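You operate a simulated robot arm through the tools that you are given. There is no shell and no other tool.

Carry out the task below with a simulated robot arm. There is one attempt and no reset: what you move stays moved.

TASK
Iron the damp pillowcase at the heat on its label.
Fine: set the dial, switch on and wait for the green lamp; mind the hot sole; the iron ends on its stand, switched off. Set down upright: iron.

Only the result counts: the job must be done as asked and must still hold three seconds after the hand-in. Knocking over, shifting, dropping, spilling or breaking anything else fails it.

THE ROBOT
A 7-joint arm with a two-finger gripper, fixed in place. Base frame: the origin is on the floor under the middle of its stand, x ahead of it, y to its left, z up. Lengths are in m, angles in degrees, forces in N, time in s.
With the tool pointing down near the work surface it reaches from about 0.38 to 0.78 m from the base axis. Its first joint turns from -143.0 to 143.0 degrees. Payload 2.45 kg.
Tool frame: the origin (TCP) lies between the finger pads and is the grasp point; the fingertips stand 0.026 m ahead of it; z points along the fingers, y is the line along which they close. The gripper opens to 0.096 m; its body begins 0.069 m behind the TCP.
Orientation is that of the tool frame in the base frame, as a unit quaternion [x, y, z, w]. With the fingers straight down and closing along the base's y, the tool's x points along the base's -x, its y along +y and its z along -z.

THE INTERFACE
- The arm moves only by the tool move_arm. Its argument "plan" is a list of rows, each a list of 7 numbers: the shift along the tool's x, y, z in m, then the turn, a rotation vector about the tool's x, y, z in degrees, then the closure in counts, from 0 (fully open) to 255 (shut). In form: [[tx, ty, tz, ax, ay, az, claw], ...]. A call has 1 to 20 rows; each row is the pose to reach, as a shift and turn from the pose commanded when the call began, along the tool's axes at that moment. A row lasts 0.2 s, in which the tool goes at most 0.05 m and 8.6 degrees; a call with a longer step from one row to the next is refused whole, and so is a gripper value outside its range. A pose out of reach is approached as far as the arm can. The call stops where the force on the tool passes 40 N (or 10 N more than at its start, if that is more) or the arm is blocked; 0.2 s more then pass. Each finger travels about 0.05 m/s and halts on what it meets, pressing with about 44 N; the grip force reading is that of the motor and also rises with nothing between the fingers. The clock runs only during rows and for 0.2 s after the last one: add rows that repeat a pose to give the fingers time. It gives the time, the measured TCP pose, the force on the tool (base axes), the opening and the grip force at its end, in the units of the frame above (readings bear some noise), with the torque about the TCP (base axes, N m) and any sound that the robot's microphone picked up, and new pictures: "show" is both (left out), scene, wrist or none.
- Cameras (640 x 400 px; columns grow to the right, rows downward): "scene" is fixed at [0.2211, -0.6488, 1.4331]; the picture's right is [0.85, -0.53, 0.00], its down [-0.25, -0.41, -0.88] and it looks along [0.46, 0.74, -0.48] (base axes); focal length 343 px, centre (320, 200). "wrist" rides on the gripper at [0.082, 0.003, -0.098] in the tool frame; the picture's right is [-0.04, 1.00, 0.00], its down [-0.73, -0.03, -0.68] and it looks along [-0.68, -0.03, 0.73] (tool axes); focal length 256 px, centre (320, 200). There is no depth. A picture from a camera that has moved, and an enlarged one, comes with that camera's place and axes in the base frame and with its lens.
- raise_lower(by): slides the trunk up (or, below 0, down) by that many m; the arm rides with it, the base frame stays. It gives what a move gives, with no picture.
- close_up(camera, box): a new picture of the part [left, top, right, bottom] of that camera's present view, enlarged. It takes no simulated time.
- sign_off(): hands the job in; it is judged then, once.

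Places have to be worked out from the pictures, the camera data and where the tool is seen. Open the gripper and draw the arm clear of the work before you hand the job in, unless the task says otherwise.

The tools are called after ">>>" as name(argument=value, ...) on one line, values as JSON. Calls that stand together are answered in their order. move_arm: Moves the arm, as the interface text tells. Its arguments: {"type":"object","properties":{"plan":{"type":"array"},"show":{"type":"string","enum":["both","scene","wrist","none"]}},"required":["plan"]} The other tools are called the same way: raise_lower (by) moves the trunk up or down; close_up (camera, box) takes an enlarged picture of a part of a camera's view; sign_off () hands the job in.

At the start:

```text
time_s: 0.0
eef_pos: [0.4885, -0.0827, 1.2115]
tool_rot: [0.0, 1.0, 0.0, -0.001]
force: [0.4, -0.2, -0.2]
wrist_torque: [-0.01, 0.0, -0.01]
finger_gap: 0.0959
finger_force: 0.1
trunk travel left (down, up): [-0.575, 0.065]
```

scene: 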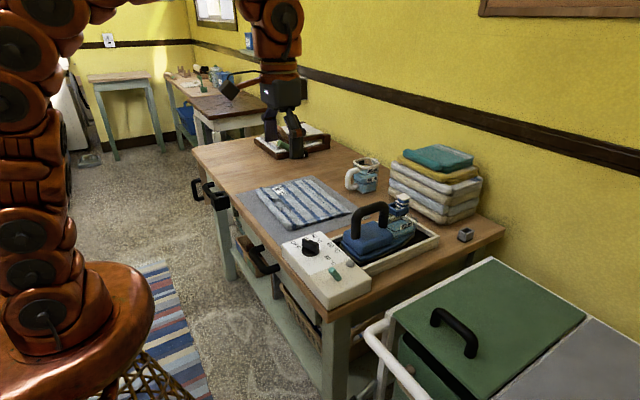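
wrist: 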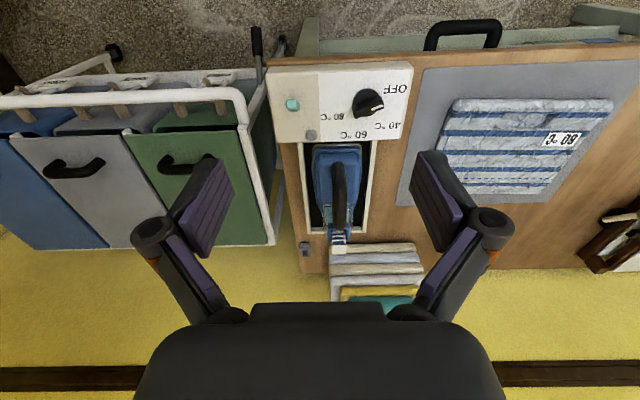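

The wrist view shows a control box with a dial (OFF, 40, 60, 80 °C), a green button, an iron in its cradle, and a striped pillowcase with a label. I take enlarged pictures to read the label and the controls.

>>> close_up(camera="wrist", box=[260, 50, 430, 160])

>>> close_up(camera="wrist", box=[400, 80, 640, 220])

>>> close_up(camera="scene", box=[270, 180, 470, 310])

>>> close_up(camera="scene", box=[220, 150, 400, 260])

>>> close_up(camera="wrist", box=[290, 120, 440, 310])

```text
3.64 times, centred on (345, 105) of wrist
camera zoom: at [0.4055, -0.0785, 1.3112], right [0.04, 1.0, 0.0], down [0.73, -0.03, 0.68], along [0.68, -0.03, -0.73], focal length 931 px, centre (229, 546)
```

zoom: 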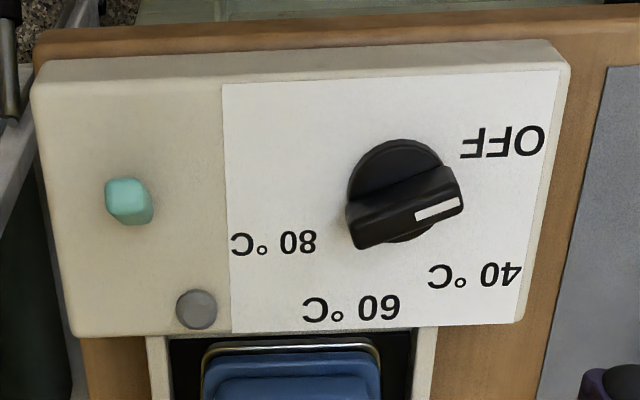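

```text
2.67 times, centred on (520, 150) of wrist
camera zoom: at [0.4055, -0.0785, 1.3112], right [0.04, 1.0, 0.0], down [0.73, -0.03, 0.68], along [0.68, -0.03, -0.73], focal length 683 px, centre (-213, 333)
```

zoom: 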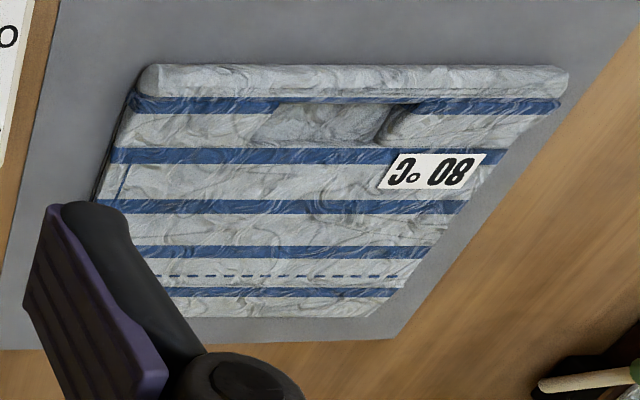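

```text
3.08 times, centred on (370, 245) of scene
camera zoom: at [0.2211, -0.6488, 1.4331], right [0.85, -0.53, 0.0], down [-0.25, -0.41, -0.88], along [0.46, 0.74, -0.48], focal length 1055 px, centre (166, 62)
```

zoom: 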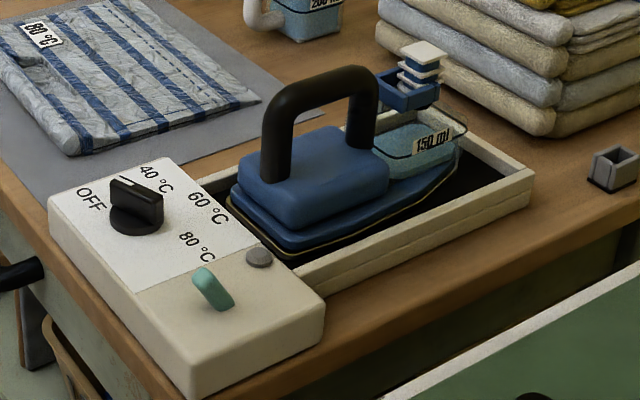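

```text
3.56 times, centred on (310, 205) of scene
camera zoom: at [0.2211, -0.6488, 1.4331], right [0.85, -0.53, 0.0], down [-0.25, -0.41, -0.88], along [0.46, 0.74, -0.48], focal length 1219 px, centre (356, 182)
```

zoom: 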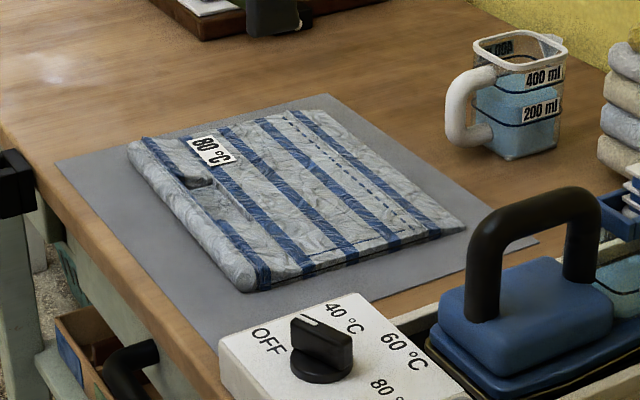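

```text
2.11 times, centred on (365, 215) of wrist
camera zoom: at [0.4055, -0.0785, 1.3112], right [0.04, 1.0, 0.0], down [0.73, -0.03, 0.68], along [0.68, -0.03, -0.73], focal length 539 px, centre (225, 168)
```

zoom: 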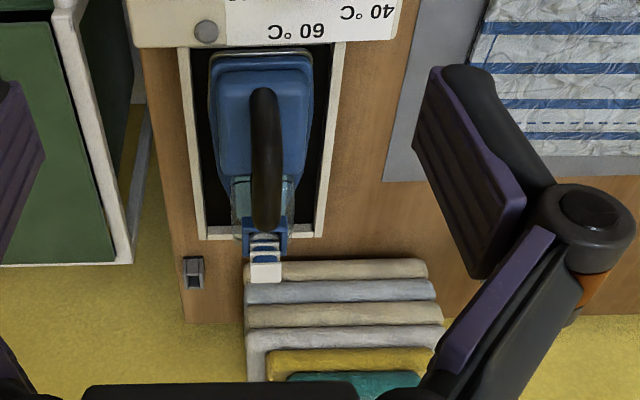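

The label reads 80 °C; the dial has OFF/40/60/80, with a turquoise switch and a grey lamp beside it. By triangulation the control box top is near z≈0.87 and the lamp near (0.65,-0.11). I move closer to look at the controls and the iron.

>>> move_arm(plan=[[-0.01, 0.01, 0.04, 0, 0, 0, 0], [-0.02, 0.02, 0.08, 0, 0, 0, 0], [-0.03, 0.03, 0.12, 0, 0, 0, 0]], show="both")

```text
time_s: 0.8
eef_pos: [0.519, -0.0516, 1.0924]
tool_rot: [-0.001, 1.0, 0.0, -0.001]
force: [1.0, 0.2, -0.9]
wrist_torque: [0.02, -0.02, 0.04]
finger_gap: 0.0961
finger_force: 0.1
trunk travel left (down, up): [-0.575, 0.065]
camera wrist: at [0.4368, -0.0483, 1.1916], right [0.04, 1.0, 0.0], down [0.73, -0.03, 0.68], along [0.68, -0.03, -0.73], focal length 256 px, centre (320, 200)
```

scene: 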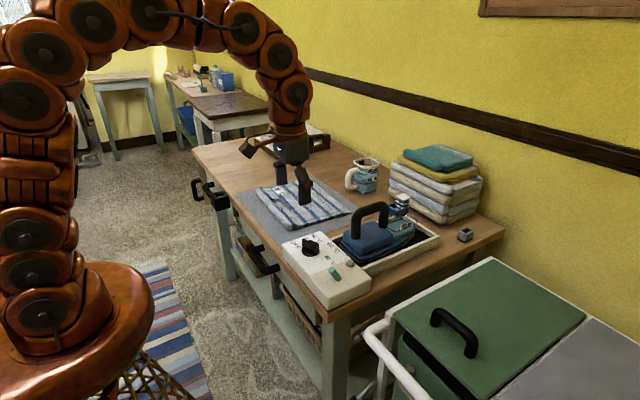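
wrist: 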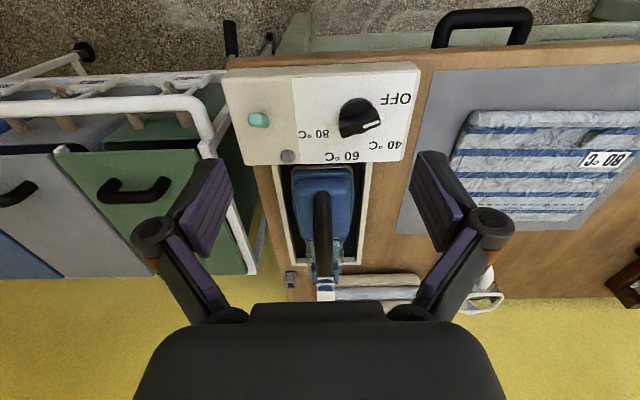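

The arm moved as commanded. I enlarge the controls and the iron from this pose for better triangulation.

>>> close_up(camera="wrist", box=[215, 50, 435, 180])

>>> close_up(camera="wrist", box=[250, 150, 400, 300])

>>> close_up(camera="scene", box=[330, 180, 450, 270])

>>> close_up(camera="scene", box=[275, 220, 375, 310])

```text
2.91 times, centred on (325, 115) of wrist
camera zoom: at [0.4368, -0.0483, 1.1916], right [0.04, 1.0, 0.0], down [0.73, -0.03, 0.68], along [0.68, -0.03, -0.73], focal length 745 px, centre (306, 447)
```

zoom: 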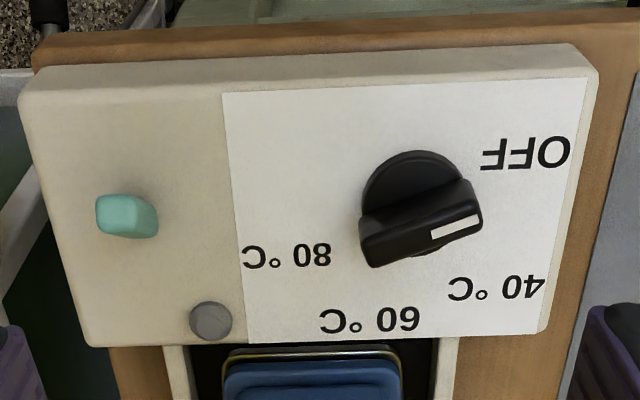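

```text
2.67 times, centred on (325, 225) of wrist
camera zoom: at [0.4368, -0.0483, 1.1916], right [0.04, 1.0, 0.0], down [0.73, -0.03, 0.68], along [0.68, -0.03, -0.73], focal length 683 px, centre (307, 133)
```

zoom: 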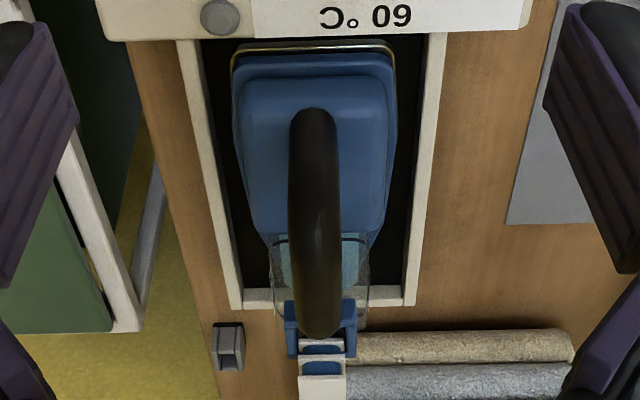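

```text
4.44 times, centred on (390, 225) of scene
camera zoom: at [0.2211, -0.6488, 1.4331], right [0.85, -0.53, 0.0], down [-0.25, -0.41, -0.88], along [0.46, 0.74, -0.48], focal length 1524 px, centre (9, 89)
```

zoom: 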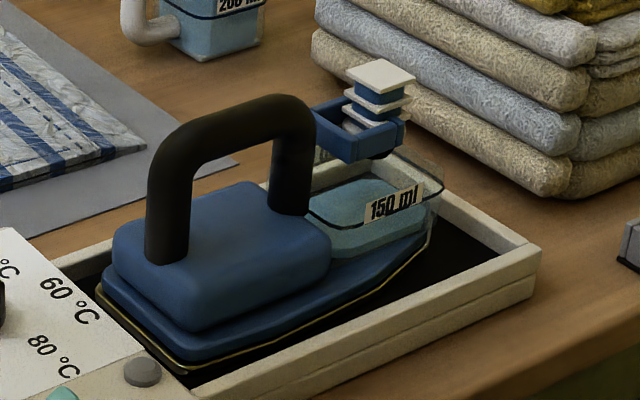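

```text
4.44 times, centred on (325, 265) of scene
camera zoom: at [0.2211, -0.6488, 1.4331], right [0.85, -0.53, 0.0], down [-0.25, -0.41, -0.88], along [0.46, 0.74, -0.48], focal length 1524 px, centre (298, -89)
```

zoom: 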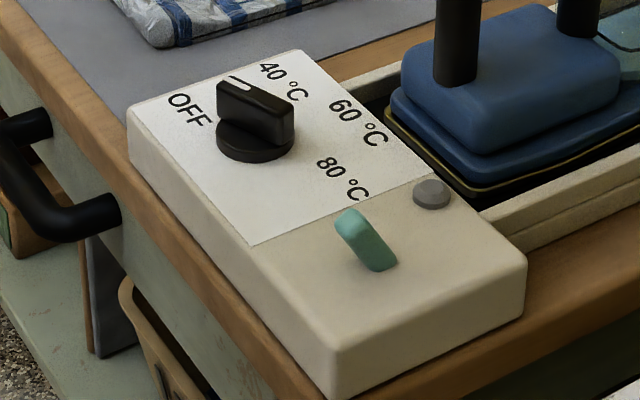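

The scene and wrist views put the knob near (0.59, 0.00), the turquoise lever near (0.584,-0.135), and the handle bar along x from 0.70 to 0.80 at y≈-0.055, top z≈0.975. I go lower in front of the panel to see the lever, lamp and dial in detail.

>>> move_arm(plan=[[-0.005, -0.03, 0.035, 0, 0, 0, 0], [-0.01, -0.06, 0.07, 0, 0, 0, 0], [-0.01, -0.07, 0.1, 0, 0, 0, 0]], show="both")

```text
time_s: 1.6
eef_pos: [0.5282, -0.1225, 0.9928]
tool_rot: [-0.001, 1.0, 0.0, 0.0]
force: [0.2, -0.5, -0.1]
wrist_torque: [0.01, -0.02, -0.02]
finger_gap: 0.0959
finger_force: 0.2
trunk travel left (down, up): [-0.575, 0.065]
camera wrist: at [0.4453, -0.1196, 1.0932], right [0.04, 1.0, 0.0], down [0.73, -0.03, 0.68], along [0.68, -0.03, -0.73], focal length 256 px, centre (320, 200)
```

scene: 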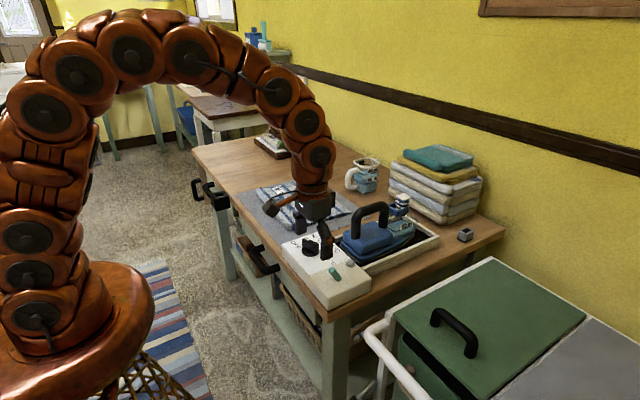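
wrist: 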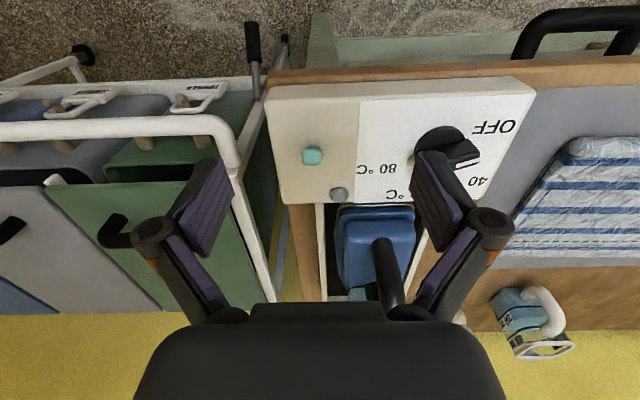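

I enlarge the switch, lamp and dial from here.

>>> close_up(camera="wrist", box=[280, 120, 380, 210])

>>> close_up(camera="wrist", box=[380, 80, 540, 200])

>>> close_up(camera="scene", box=[290, 230, 370, 290])

```text
4.44 times, centred on (330, 165) of wrist
camera zoom: at [0.4453, -0.1196, 1.0932], right [0.04, 1.0, 0.0], down [0.73, -0.03, 0.68], along [0.68, -0.03, -0.73], focal length 1138 px, centre (276, 356)
```

zoom: 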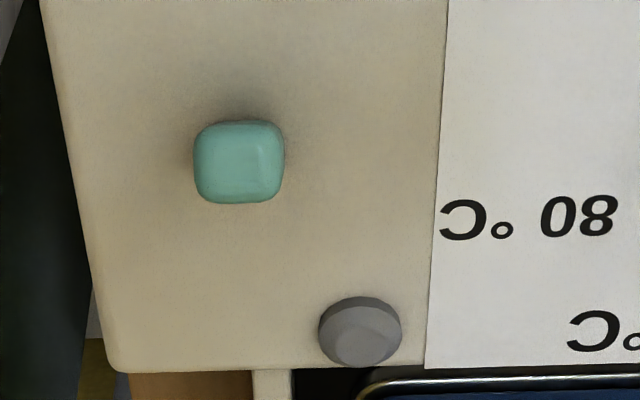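

```text
3.33 times, centred on (460, 140) of wrist
camera zoom: at [0.4453, -0.1196, 1.0932], right [0.04, 1.0, 0.0], down [0.73, -0.03, 0.68], along [0.68, -0.03, -0.73], focal length 853 px, centre (-147, 400)
```

zoom: 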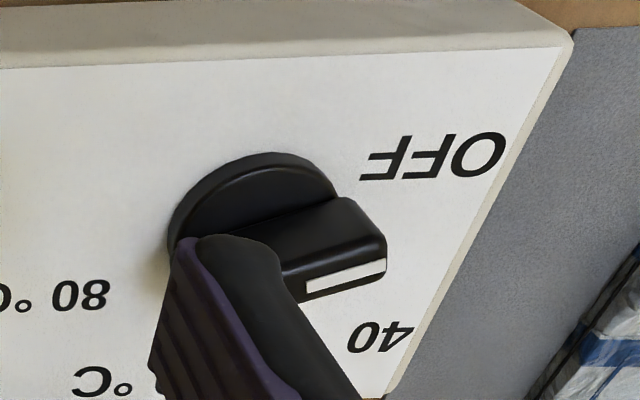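

```text
6.67 times, centred on (330, 260) of scene
camera zoom: at [0.2211, -0.6488, 1.4331], right [0.85, -0.53, 0.0], down [-0.25, -0.41, -0.88], along [0.46, 0.74, -0.48], focal length 2285 px, centre (253, -200)
```

zoom: 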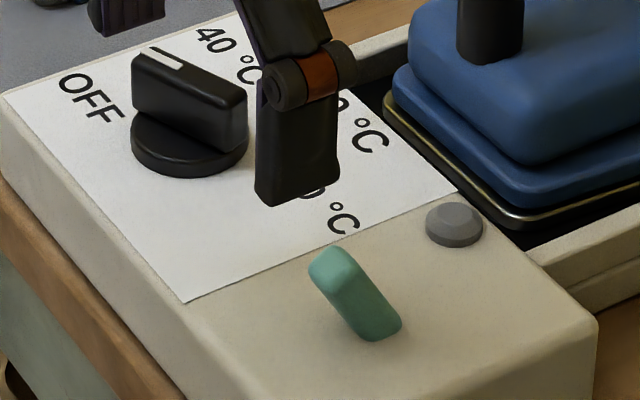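

The lever leans toward -x (base ≈(0.592,-0.137), tip ≈(0.573,-0.135)), so "on" should be pushing it to +x; the dial pointer now sits at OFF (about 15° off +y). I bring the gripper over the knob and turn it -105° so the fingers straddle the knob's bar and a clockwise turn has room.

>>> move_arm(plan=[[-0.0045, 0.009, 0, 0, 0, -8.08, 0], [-0.009, 0.018, 0, 0, 0, -16.15, 0], [-0.0135, 0.027, 0, 0, 0, -24.23, 0], [-0.018, 0.036, 0, 0, 0, -32.3, 0], [-0.0225, 0.045, 0, 0, 0, -40.4, 0], [-0.027, 0.054, 0, 0, 0, -48.5, 0], [-0.0315, 0.063, 0, 0, 0, -56.5, 0], [-0.036, 0.072, 0, 0, 0, -64.6, 0], [-0.0405, 0.081, 0, 0, 0, -72.7, 0], [-0.045, 0.09, 0, 0, 0, -80.8, 0], [-0.0495, 0.099, 0, 0, 0, -88.9, 0], [-0.054, 0.108, 0, 0, 0, -97, 0], [-0.058, 0.1155, 0, 0, 0, -105, 0]], show="both")

```text
time_s: 4.4
eef_pos: [0.5853, -0.007, 0.9915]
tool_rot: [0.794, -0.608, 0.0, 0.0]
force: [0.6, -0.2, 0.5]
wrist_torque: [-0.03, 0.03, 0.0]
finger_gap: 0.0961
finger_force: 0.0
trunk travel left (down, up): [-0.575, 0.065]
camera wrist: at [0.6032, -0.0862, 1.0915], right [-0.98, -0.22, 0.0], down [-0.16, 0.72, 0.68], along [-0.15, 0.66, -0.73], focal length 256 px, centre (320, 200)
```

scene: 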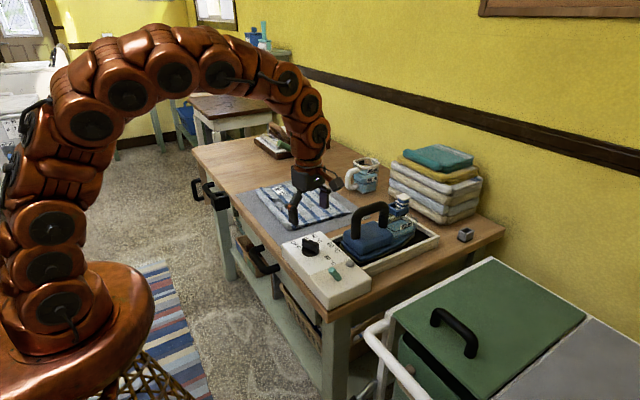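
wrist: 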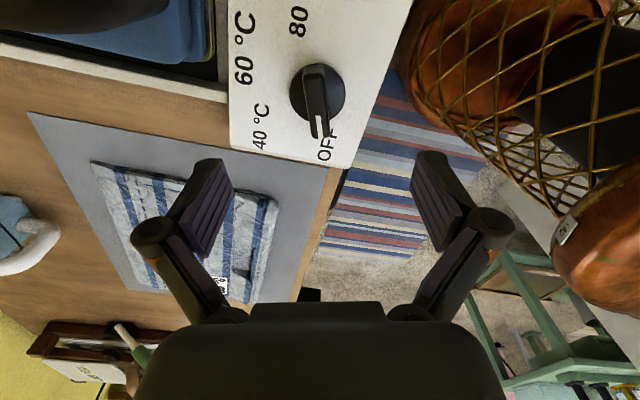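

The turn was reached; the knob bar now runs nearly along the tool's x between the fingers. I enlarge to check its alignment.

>>> close_up(camera="wrist", box=[220, 0, 420, 180])

```text
2.22 times, centred on (320, 90) of wrist
camera zoom: at [0.6032, -0.0862, 1.0915], right [-0.98, -0.22, 0.0], down [-0.16, 0.72, 0.68], along [-0.15, 0.66, -0.73], focal length 569 px, centre (320, 444)
```

zoom: 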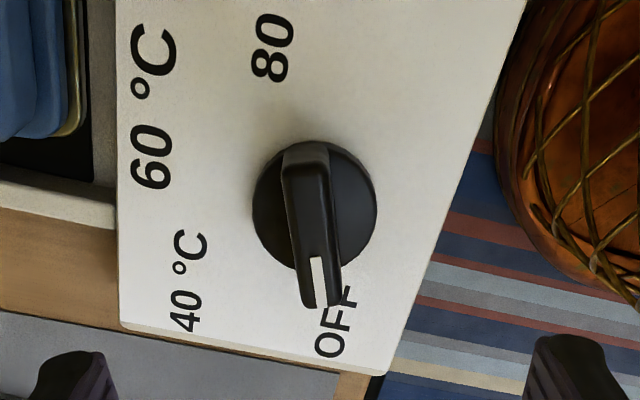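

The bar centre works out to about (0.587,-0.006), within 2 mm of the tool axis, with about 3–4° misalignment. I correct that and descend to TCP z≈0.915 with partly closed fingers, then look.

>>> move_arm(plan=[[0, -0.002, 0.03, 0, 0, -3, 60], [0, -0.002, 0.06, 0, 0, -3, 90], [0, -0.002, 0.075, 0, 0, -3, 110], [0, -0.002, 0.075, 0, 0, -3, 110]], show="both")

>>> close_up(camera="wrist", box=[220, 80, 420, 240])

>>> close_up(camera="scene", box=[270, 180, 370, 270])

```text
time_s: 5.4
eef_pos: [0.5901, -0.0058, 0.9159]
tool_rot: [0.808, -0.589, -0.001, 0.001]
force: [-0.2, -0.3, -1.0]
wrist_torque: [0.01, 0.05, -0.01]
finger_gap: 0.0544
finger_force: 0.1
trunk travel left (down, up): [-0.575, 0.065]
camera wrist: at [0.6101, -0.0846, 1.0154], right [-0.96, -0.27, 0.0], down [-0.2, 0.71, 0.68], along [-0.18, 0.65, -0.73], focal length 256 px, centre (320, 200)
```

scene: 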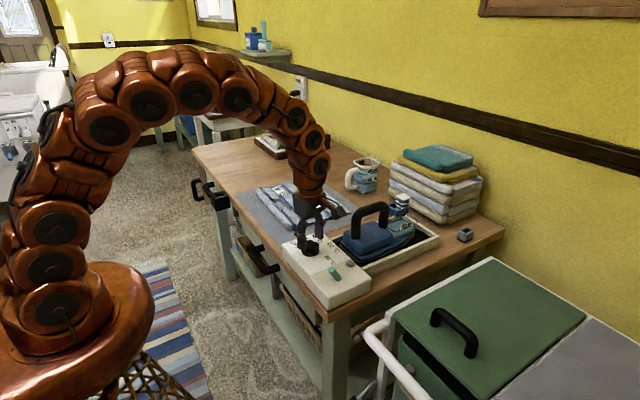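
wrist: 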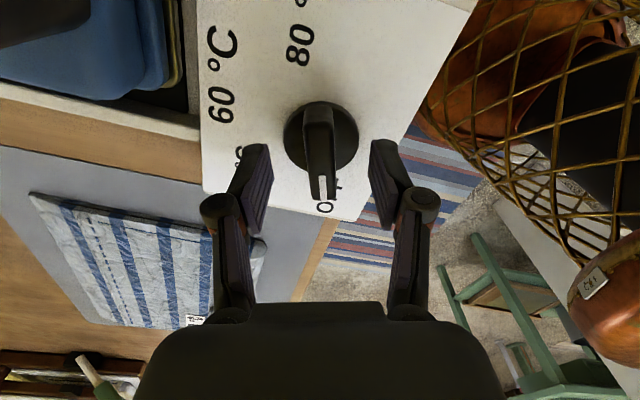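

```text
2.50 times, centred on (320, 160) of wrist
camera zoom: at [0.6101, -0.0846, 1.0154], right [-0.96, -0.27, 0.0], down [-0.2, 0.71, 0.68], along [-0.18, 0.65, -0.73], focal length 640 px, centre (320, 300)
```

zoom: 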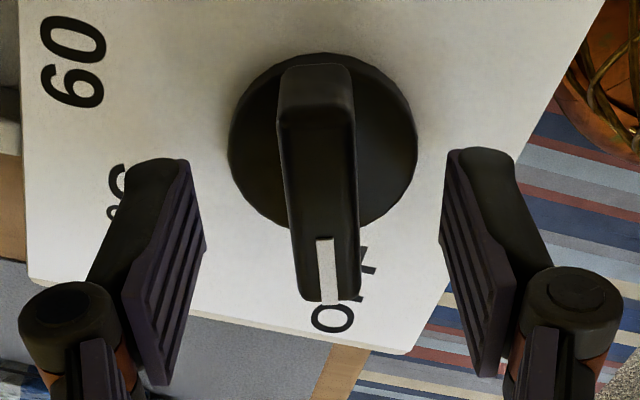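

```text
4.44 times, centred on (320, 225) of scene
camera zoom: at [0.2211, -0.6488, 1.4331], right [0.85, -0.53, 0.0], down [-0.25, -0.41, -0.88], along [0.46, 0.74, -0.48], focal length 1524 px, centre (320, 89)
```

zoom: 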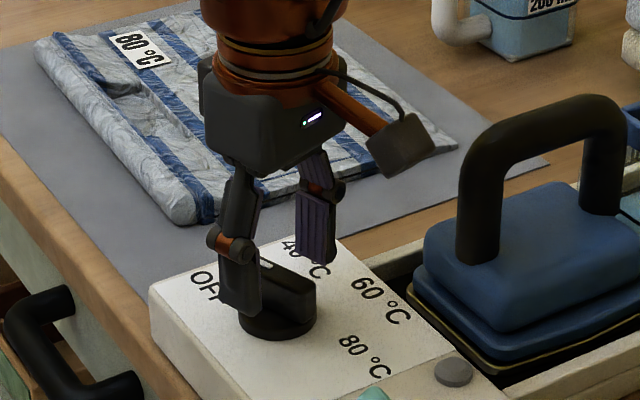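

The knob's disc and bar are centred on the tool axis, and the bar top works out to z≈0.893. I descend 13 mm so the fingertips flank the bar above the disc, and close on it.

>>> move_arm(plan=[[0, 0, 0.006, 0, 0, 0, 110], [0, 0, 0.013, 0, 0, 0, 110], [0, 0, 0.013, 0, 0, 0, 255], [0, 0, 0.013, 0, 0, 0, 255], [0, 0, 0.013, 0, 0, 0, 255], [0, 0, 0.013, 0, 0, 0, 255], [0, 0, 0.013, 0, 0, 0, 255]], show="both")

>>> close_up(camera="wrist", box=[220, 80, 420, 240])

```text
time_s: 7.0
eef_pos: [0.5882, -0.0052, 0.9045]
tool_rot: [0.809, -0.588, 0.0, 0.0]
force: [-2.0, -1.0, -2.1]
wrist_torque: [-0.23, -0.02, 0.01]
finger_gap: 0.0156
finger_force: 41.8
trunk travel left (down, up): [-0.575, 0.065]
camera wrist: at [0.6093, -0.0842, 1.0027], right [-0.96, -0.27, 0.0], down [-0.2, 0.71, 0.68], along [-0.18, 0.65, -0.73], focal length 256 px, centre (320, 200)
```

scene: 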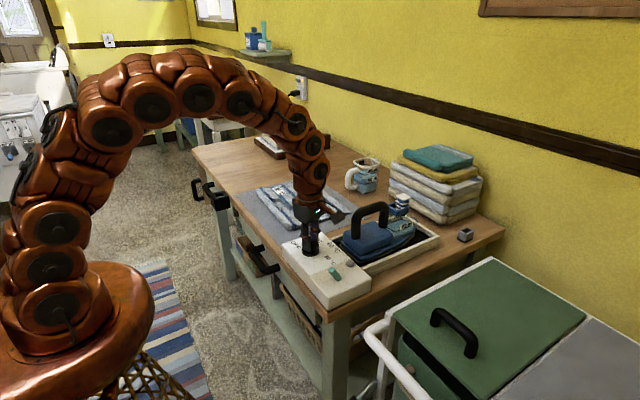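
wrist: 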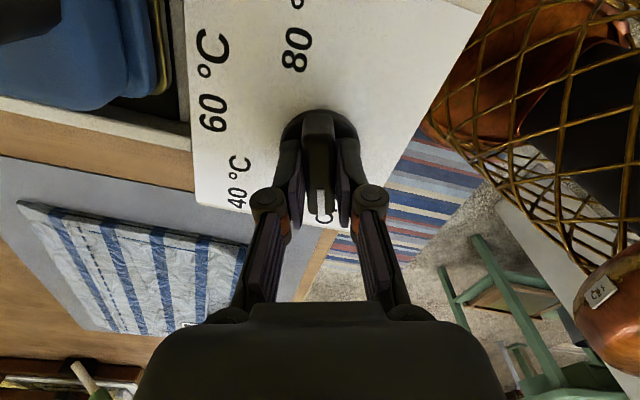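

```text
2.50 times, centred on (320, 160) of wrist
camera zoom: at [0.6093, -0.0842, 1.0027], right [-0.96, -0.27, 0.0], down [-0.2, 0.71, 0.68], along [-0.18, 0.65, -0.73], focal length 640 px, centre (320, 300)
```

zoom: 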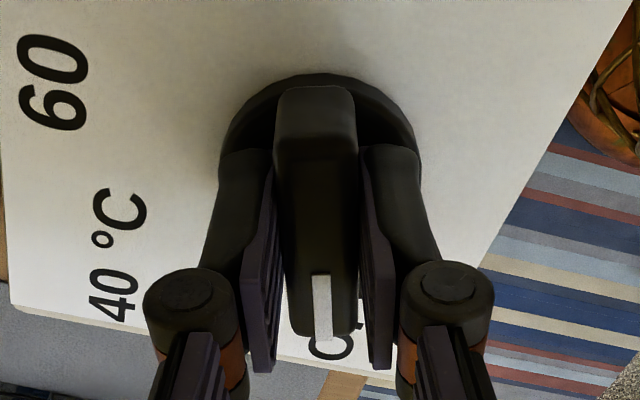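

The fingers hold the bar (gap 15.6 mm). I turn clockwise (positive about tool z) 60° first and check force and picture.

>>> move_arm(plan=[[0, 0, 0, 0, 0, 7.5, 255], [0, 0, 0, 0, 0, 15, 255], [0, 0, 0, 0, 0, 22.5, 255], [0, 0, 0, 0, 0, 30, 255], [0, 0, 0, 0, 0, 37.5, 255], [0, 0, 0, 0, 0, 45, 255], [0, 0, 0, 0, 0, 52.5, 255], [0, 0, 0, 0, 0, 60, 255]], show="wrist")

>>> close_up(camera="wrist", box=[200, 40, 440, 240])

```text
time_s: 8.8
eef_pos: [0.5873, -0.0056, 0.9039]
tool_rot: [-0.406, 0.914, 0.0, -0.001]
force: [-7.3, 2.3, -13.2]
wrist_torque: [0.62, -0.43, 0.02]
finger_gap: 0.0158
finger_force: 41.7
trunk travel left (down, up): [-0.575, 0.065]
camera wrist: at [0.5298, -0.0639, 1.0028], right [-0.71, 0.7, 0.0], down [0.51, 0.52, 0.68], along [0.47, 0.49, -0.73], focal length 256 px, centre (320, 200)
```

wrist: 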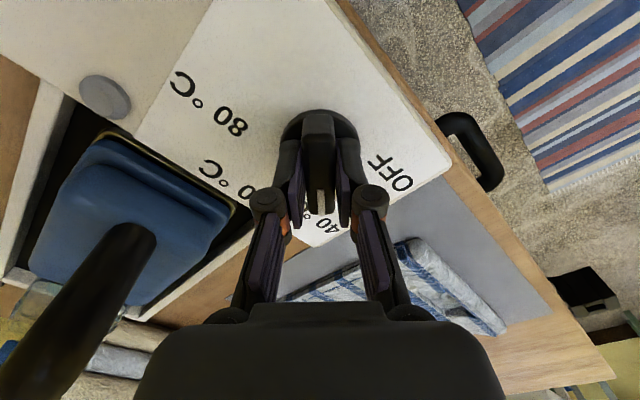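

```text
2.00 times, centred on (320, 140) of wrist
camera zoom: at [0.5298, -0.0639, 1.0028], right [-0.71, 0.7, 0.0], down [0.51, 0.52, 0.68], along [0.47, 0.49, -0.73], focal length 512 px, centre (320, 320)
```

zoom: 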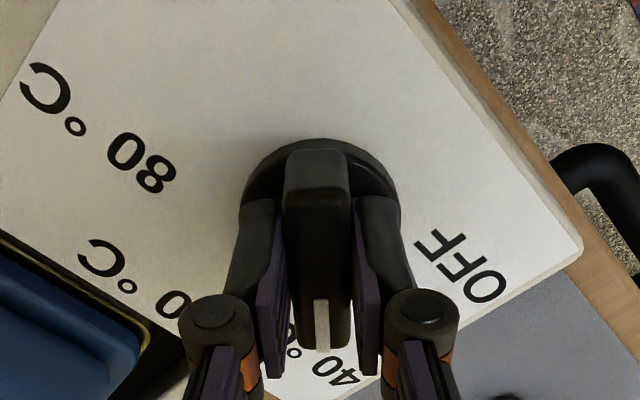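

The knob follows and the pointer nears 40 °C; forces are moderate. I turn another 60°.

>>> move_arm(plan=[[0, 0, 0, 0, 0, 7.5, 255], [0, 0, 0, 0, 0, 15, 255], [0, 0, 0, 0, 0, 22.5, 255], [0, 0, 0, 0, 0, 30, 255], [0, 0, 0, 0, 0, 37.5, 255], [0, 0, 0, 0, 0, 45, 255], [0, 0, 0, 0, 0, 52.5, 255], [0, 0, 0, 0, 0, 60, 255]], show="wrist")

>>> close_up(camera="wrist", box=[200, 40, 440, 240])

```text
time_s: 10.6
eef_pos: [0.5881, -0.0052, 0.9039]
tool_rot: [0.105, 0.994, 0.0, 0.0]
force: [-9.9, 1.6, -10.6]
wrist_torque: [0.22, 1.17, 0.04]
finger_gap: 0.0159
finger_force: 41.7
trunk travel left (down, up): [-0.575, 0.065]
camera wrist: at [0.5076, 0.0152, 1.0028], right [0.25, 0.97, 0.0], down [0.71, -0.18, 0.68], along [0.66, -0.17, -0.73], focal length 256 px, centre (320, 200)
```

wrist: 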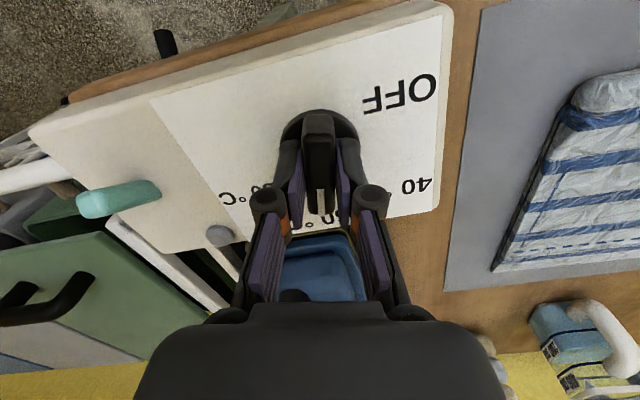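

```text
2.00 times, centred on (320, 140) of wrist
camera zoom: at [0.5076, 0.0152, 1.0028], right [0.25, 0.97, 0.0], down [0.71, -0.18, 0.68], along [0.66, -0.17, -0.73], focal length 512 px, centre (320, 320)
```

zoom: 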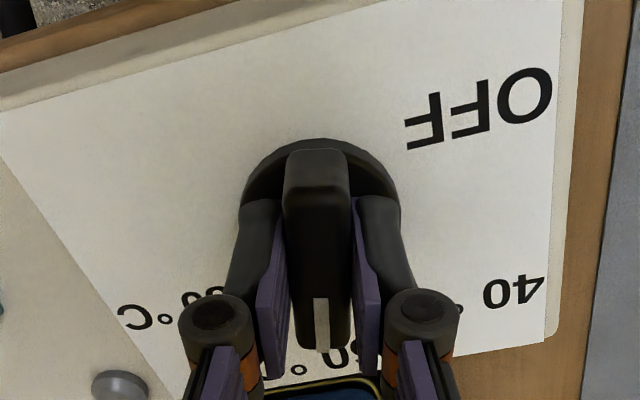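

The pointer now aims at 60 °C (direction about 102°). The 80 °C label lies at about 155–160°, so I turn another 54° and check.

>>> move_arm(plan=[[0, 0, 0, 0, 0, 7.7, 255], [0, 0, 0, 0, 0, 15.4, 255], [0, 0, 0, 0, 0, 23.1, 255], [0, 0, 0, 0, 0, 30.8, 255], [0, 0, 0, 0, 0, 38.5, 255], [0, 0, 0, 0, 0, 46.2, 255], [0, 0, 0, 0, 0, 54, 255]], show="wrist")

>>> close_up(camera="wrist", box=[200, 40, 440, 240])

>>> close_up(camera="scene", box=[270, 200, 370, 290])

```text
time_s: 12.2
eef_pos: [0.5889, -0.0062, 0.9031]
tool_rot: [0.546, 0.838, 0.0, -0.001]
force: [-9.3, 11.0, -17.5]
wrist_torque: [-0.49, -0.13, 0.0]
finger_gap: 0.0158
finger_force: 41.8
trunk travel left (down, up): [-0.575, 0.065]
camera wrist: at [0.557, 0.0711, 1.0028], right [0.93, 0.37, 0.0], down [0.27, -0.68, 0.68], along [0.25, -0.63, -0.73], focal length 256 px, centre (320, 200)
```

wrist: 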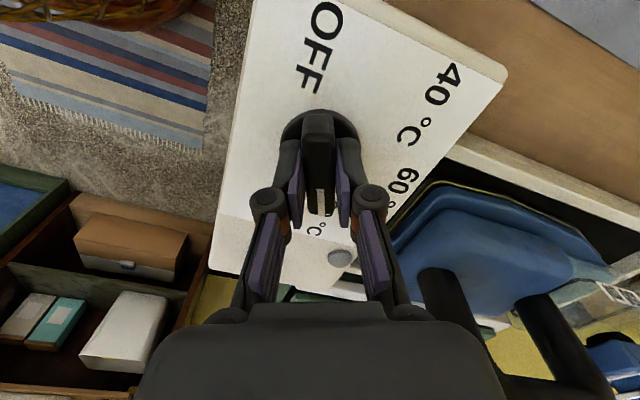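

```text
2.00 times, centred on (320, 140) of wrist
camera zoom: at [0.557, 0.0711, 1.0028], right [0.93, 0.37, 0.0], down [0.27, -0.68, 0.68], along [0.25, -0.63, -0.73], focal length 512 px, centre (320, 320)
```

zoom: 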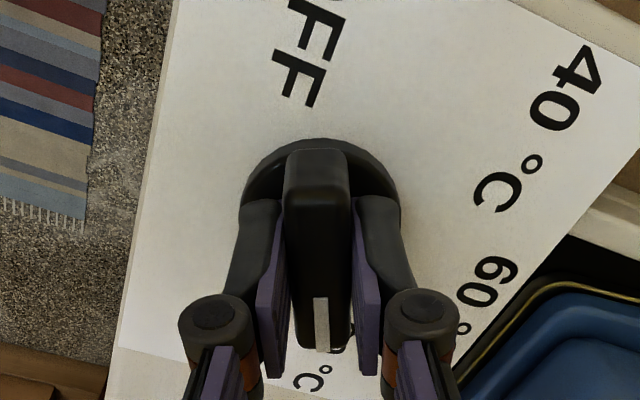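

```text
4.44 times, centred on (320, 245) of scene
camera zoom: at [0.2211, -0.6488, 1.4331], right [0.85, -0.53, 0.0], down [-0.25, -0.41, -0.88], along [0.46, 0.74, -0.48], focal length 1524 px, centre (320, 0)
```

zoom: 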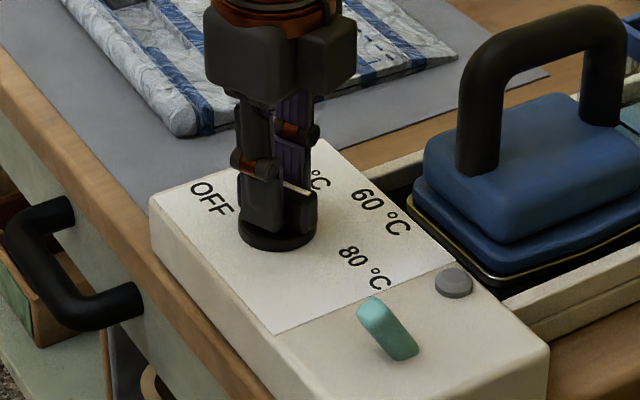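

The pointer (about 156°) now faces the middle of "80 °C". I test with a small extra turn whether there is an end stop nearby, which would tell me the exact 80 °C position.

>>> move_arm(plan=[[0, 0, 0, 0, 0, 4, 255], [0, 0, 0, 0, 0, 8, 255]], show="wrist")

>>> close_up(camera="wrist", box=[200, 40, 440, 240])

```text
time_s: 12.8
eef_pos: [0.5895, -0.0057, 0.9036]
tool_rot: [0.602, 0.799, -0.001, 0.0]
force: [-8.8, 8.2, -17.8]
wrist_torque: [0.11, 0.12, 1.21]
finger_gap: 0.0169
finger_force: 42.9
trunk travel left (down, up): [-0.575, 0.065]
camera wrist: at [0.5678, 0.0742, 1.0029], right [0.97, 0.24, 0.0], down [0.17, -0.71, 0.68], along [0.16, -0.66, -0.73], focal length 256 px, centre (320, 200)
```

wrist: 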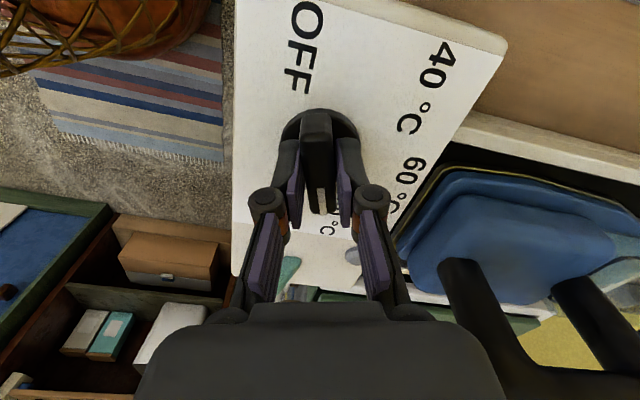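

```text
2.00 times, centred on (320, 140) of wrist
camera zoom: at [0.5678, 0.0742, 1.0029], right [0.97, 0.24, 0.0], down [0.17, -0.71, 0.68], along [0.16, -0.66, -0.73], focal length 512 px, centre (320, 320)
```

zoom: 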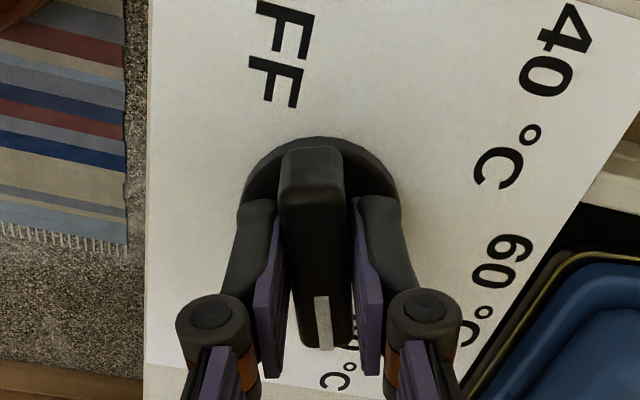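

The torque rose to 1.2 N m and the bar lagged in the fingers, so an end stop lies at about 160°, with the label centre near 155°. I turn back 6.5° so the pointer sits between, squarely at 80 °C, then check.

>>> move_arm(plan=[[0, 0, 0, 0, 0, -4, 255], [0, 0, 0, 0, 0, -6.5, 255], [0, 0, 0, 0, 0, -6.5, 255]], show="wrist")

>>> close_up(camera="wrist", box=[200, 40, 440, 240])

```text
time_s: 13.6
eef_pos: [0.5884, -0.0044, 0.9043]
tool_rot: [0.556, 0.831, 0.0, 0.0]
force: [-5.9, 4.3, -14.7]
wrist_torque: [0.82, 0.44, -0.01]
finger_gap: 0.0159
finger_force: 41.9
trunk travel left (down, up): [-0.575, 0.065]
camera wrist: at [0.559, 0.0712, 1.0031], right [0.94, 0.35, 0.0], down [0.25, -0.69, 0.68], along [0.23, -0.64, -0.73], focal length 256 px, centre (320, 200)
```

wrist: 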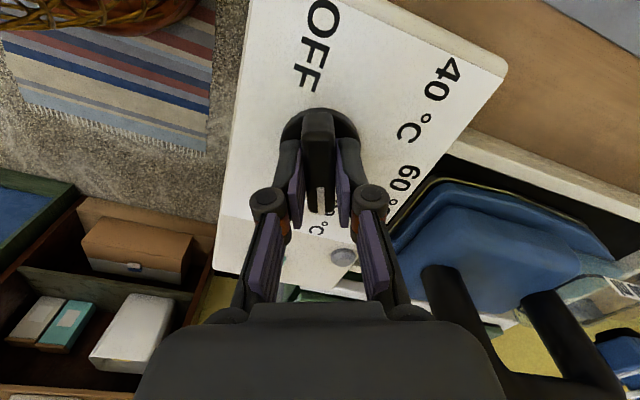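

```text
2.00 times, centred on (320, 140) of wrist
camera zoom: at [0.559, 0.0712, 1.0031], right [0.94, 0.35, 0.0], down [0.25, -0.69, 0.68], along [0.23, -0.64, -0.73], focal length 512 px, centre (320, 320)
```

zoom: 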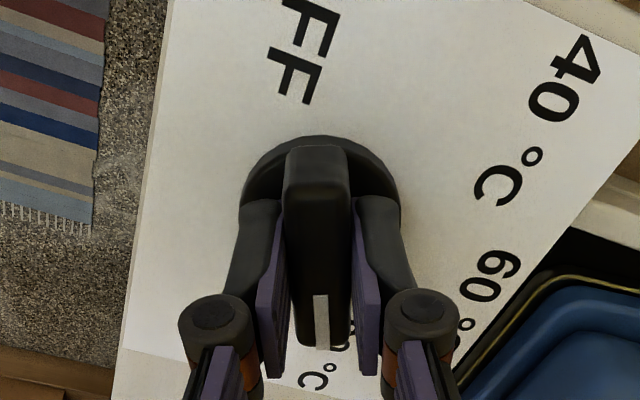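

The pointer is at ≈157.5° facing 80 °C. I open the fingers, lift straight up, and then turn the tool back.

>>> move_arm(plan=[[0, 0, 0, 0, 0, 0, 110], [0, 0, 0, 0, 0, 0, 100], [0, 0, 0, 0, 0, 0, 100], [0, 0, -0.03, 0, 0, 0, 100], [0, 0, -0.06, 0, 0, 0, 100], [0, 0, -0.1, 0, 0, -7.5, 100], [0, 0, -0.12, 0, 0, -15, 100], [0, 0, -0.12, 0, 0, -22.5, 100], [0, 0, -0.12, 0, 0, -30, 100], [0, 0, -0.12, 0, 0, -37.5, 100], [0, 0, -0.12, 0, 0, -45, 100], [0, 0, -0.12, 0, 0, -52.5, 100], [0, 0, -0.12, 0, 0, -60, 100], [0, 0, -0.12, 0, 0, -67.5, 100]], show="both")

>>> close_up(camera="wrist", box=[200, 40, 440, 240])

>>> close_up(camera="scene", box=[270, 200, 370, 290])

```text
time_s: 16.6
eef_pos: [0.5877, -0.0051, 1.0231]
tool_rot: [-0.001, 1.0, 0.0, 0.0]
force: [0.0, 0.4, -0.1]
wrist_torque: [-0.02, 0.04, -0.01]
finger_gap: 0.0585
finger_force: 0.1
trunk travel left (down, up): [-0.575, 0.065]
camera wrist: at [0.5057, -0.0022, 1.1227], right [0.04, 1.0, 0.0], down [0.73, -0.03, 0.68], along [0.68, -0.03, -0.73], focal length 256 px, centre (320, 200)
```

scene: 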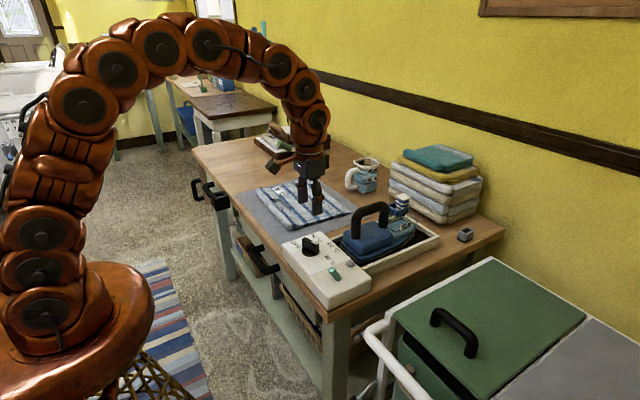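
wrist: 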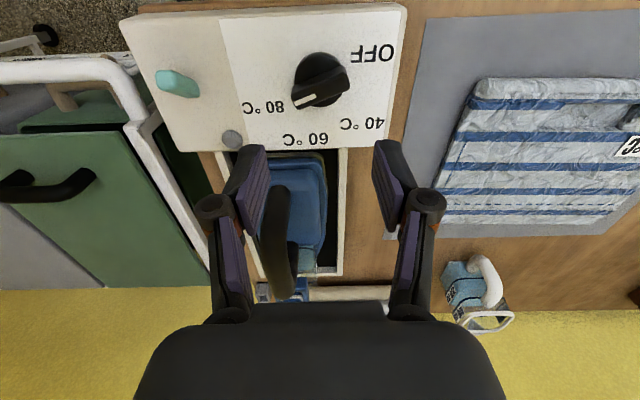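

```text
2.00 times, centred on (320, 140) of wrist
camera zoom: at [0.5057, -0.0022, 1.1227], right [0.04, 1.0, 0.0], down [0.73, -0.03, 0.68], along [0.68, -0.03, -0.73], focal length 512 px, centre (320, 320)
```

zoom: 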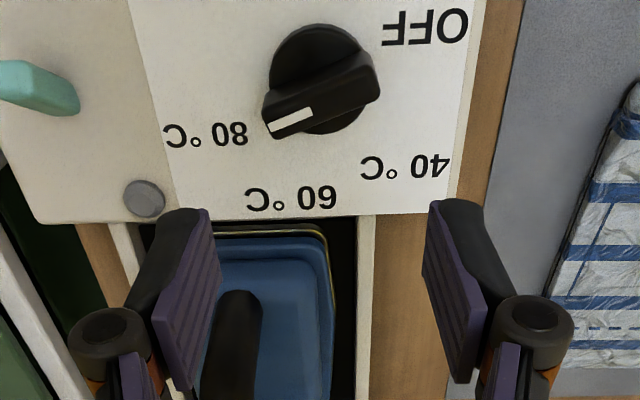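

```text
4.44 times, centred on (320, 245) of scene
camera zoom: at [0.2211, -0.6488, 1.4331], right [0.85, -0.53, 0.0], down [-0.25, -0.41, -0.88], along [0.46, 0.74, -0.48], focal length 1524 px, centre (320, 0)
```

zoom: 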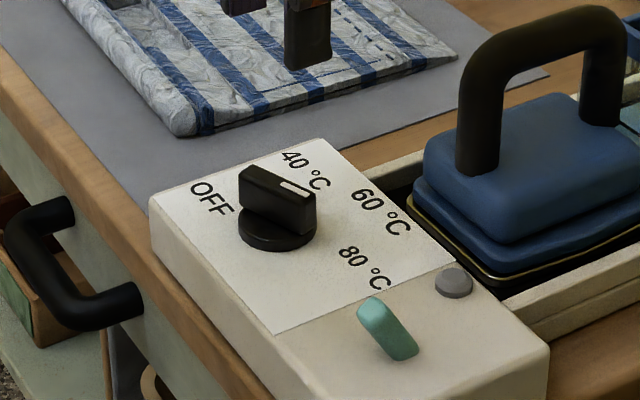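

The dial reads 80 °C (pointer ≈156°, label ≈156.6°). Next I close the fingers and place them on the near side of the lever (tip ≈(0.573,-0.135,0.90)), low beside it, ready to push toward +x.

>>> move_arm(plan=[[0.02, -0.04, 0, 0, 0, 0, 255], [0.04, -0.08, 0, 0, 0, 0, 255], [0.058, -0.115, 0, 0, 0, 0, 255], [0.058, -0.13, 0.03, 0, 0, 0, 255], [0.058, -0.13, 0.065, 0, 0, 0, 255], [0.058, -0.13, 0.095, 0, 0, 0, 255], [0.058, -0.13, 0.112, 0, 0, 0, 255]], show="both")

>>> close_up(camera="wrist", box=[240, 80, 400, 220])

>>> close_up(camera="scene", box=[290, 210, 370, 290])

```text
time_s: 18.2
eef_pos: [0.5293, -0.1369, 0.9129]
tool_rot: [0.0, 1.0, 0.0, 0.0]
force: [-0.3, -0.3, -0.9]
wrist_torque: [0.0, -0.01, -0.02]
finger_gap: 0.0
finger_force: 28.2
trunk travel left (down, up): [-0.575, 0.065]
camera wrist: at [0.4476, -0.1328, 1.0117], right [0.04, 1.0, 0.0], down [0.73, -0.03, 0.68], along [0.68, -0.03, -0.73], focal length 256 px, centre (320, 200)
```

scene: 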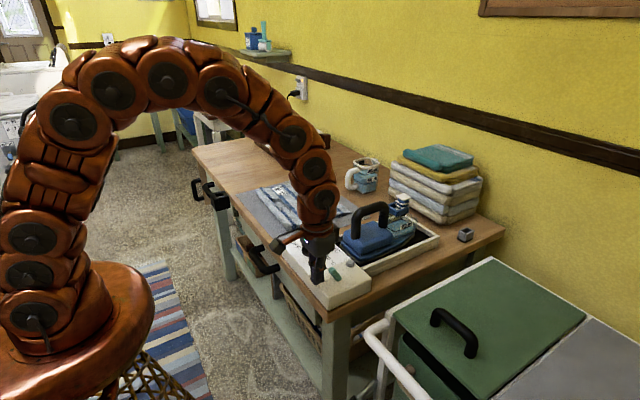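
wrist: 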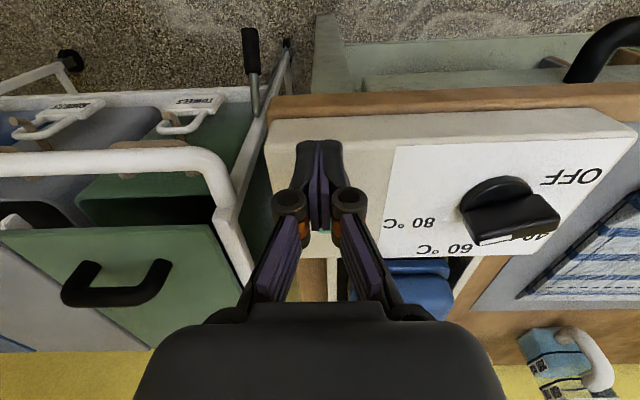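

```text
2.86 times, centred on (320, 150) of wrist
camera zoom: at [0.4476, -0.1328, 1.0117], right [0.04, 1.0, 0.0], down [0.73, -0.03, 0.68], along [0.68, -0.03, -0.73], focal length 731 px, centre (320, 343)
```

zoom: 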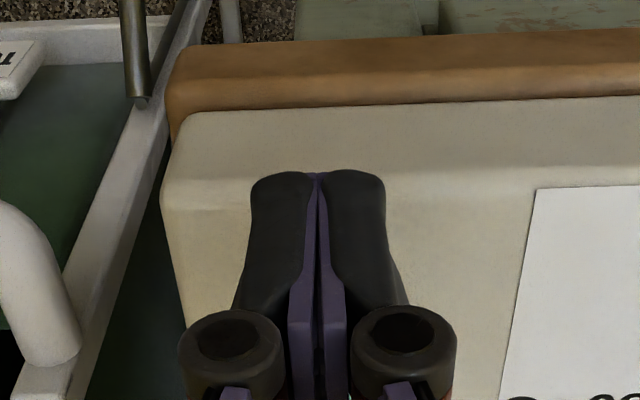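

```text
5.00 times, centred on (330, 250) of scene
camera zoom: at [0.2211, -0.6488, 1.4331], right [0.85, -0.53, 0.0], down [-0.25, -0.41, -0.88], along [0.46, 0.74, -0.48], focal length 1714 px, centre (270, -50)
```

zoom: 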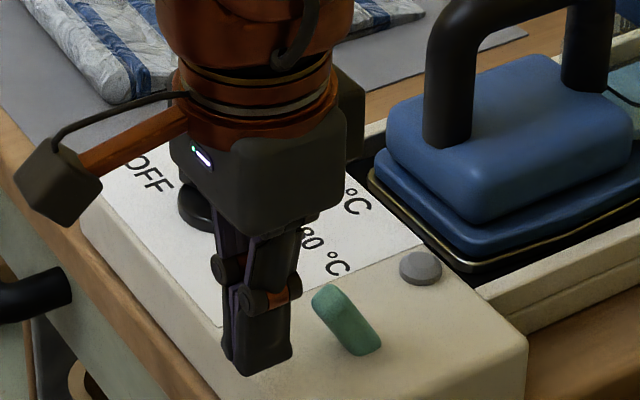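

The fingertips are on the near side of the lever, about 1.3 cm below its tip. I lower 7 mm more and push in +x in small steps.

>>> move_arm(plan=[[0, 0, 0.007, 0, 0, 0, 255], [-0.01, 0, 0.007, 0, 0, 0, 255], [-0.02, 0, 0.007, 0, 0, 0, 255], [-0.03, 0, 0.007, 0, 0, 0, 255], [-0.038, 0, 0.007, 0, 0, 0, 255], [-0.046, 0, 0.007, 0, 0, 0, 255], [-0.054, 0, 0.007, 0, 0, 0, 255], [-0.06, 0, 0.007, 0, 0, 0, 255], [-0.066, 0, 0.007, 0, 0, 0, 255]], show="scene")

>>> close_up(camera="scene", box=[290, 210, 370, 290])

```text
time_s: 20.1
eef_pos: [0.5848, -0.1366, 0.9045]
tool_rot: [-0.001, 1.0, 0.001, -0.008]
force: [-18.2, -1.4, 18.7]
wrist_torque: [-0.12, 0.25, 0.04]
finger_gap: 0.0061
finger_force: 28.9
trunk travel left (down, up): [-0.575, 0.065]
stopped in row 9: the force on the tool passed its limit at 47 N (the readings are from after the stop); the commanded pose is now the measured one
```

scene: 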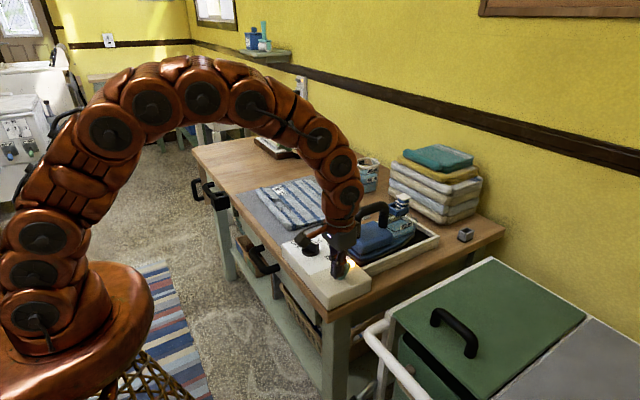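

```text
5.00 times, centred on (330, 250) of scene
camera zoom: at [0.2211, -0.6488, 1.4331], right [0.85, -0.53, 0.0], down [-0.25, -0.41, -0.88], along [0.46, 0.74, -0.48], focal length 1714 px, centre (270, -50)
```

zoom: 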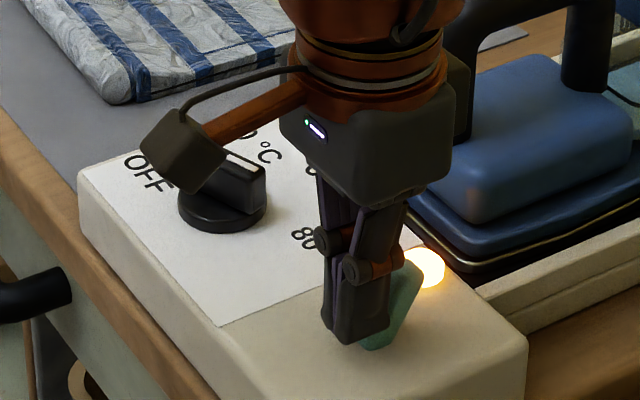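

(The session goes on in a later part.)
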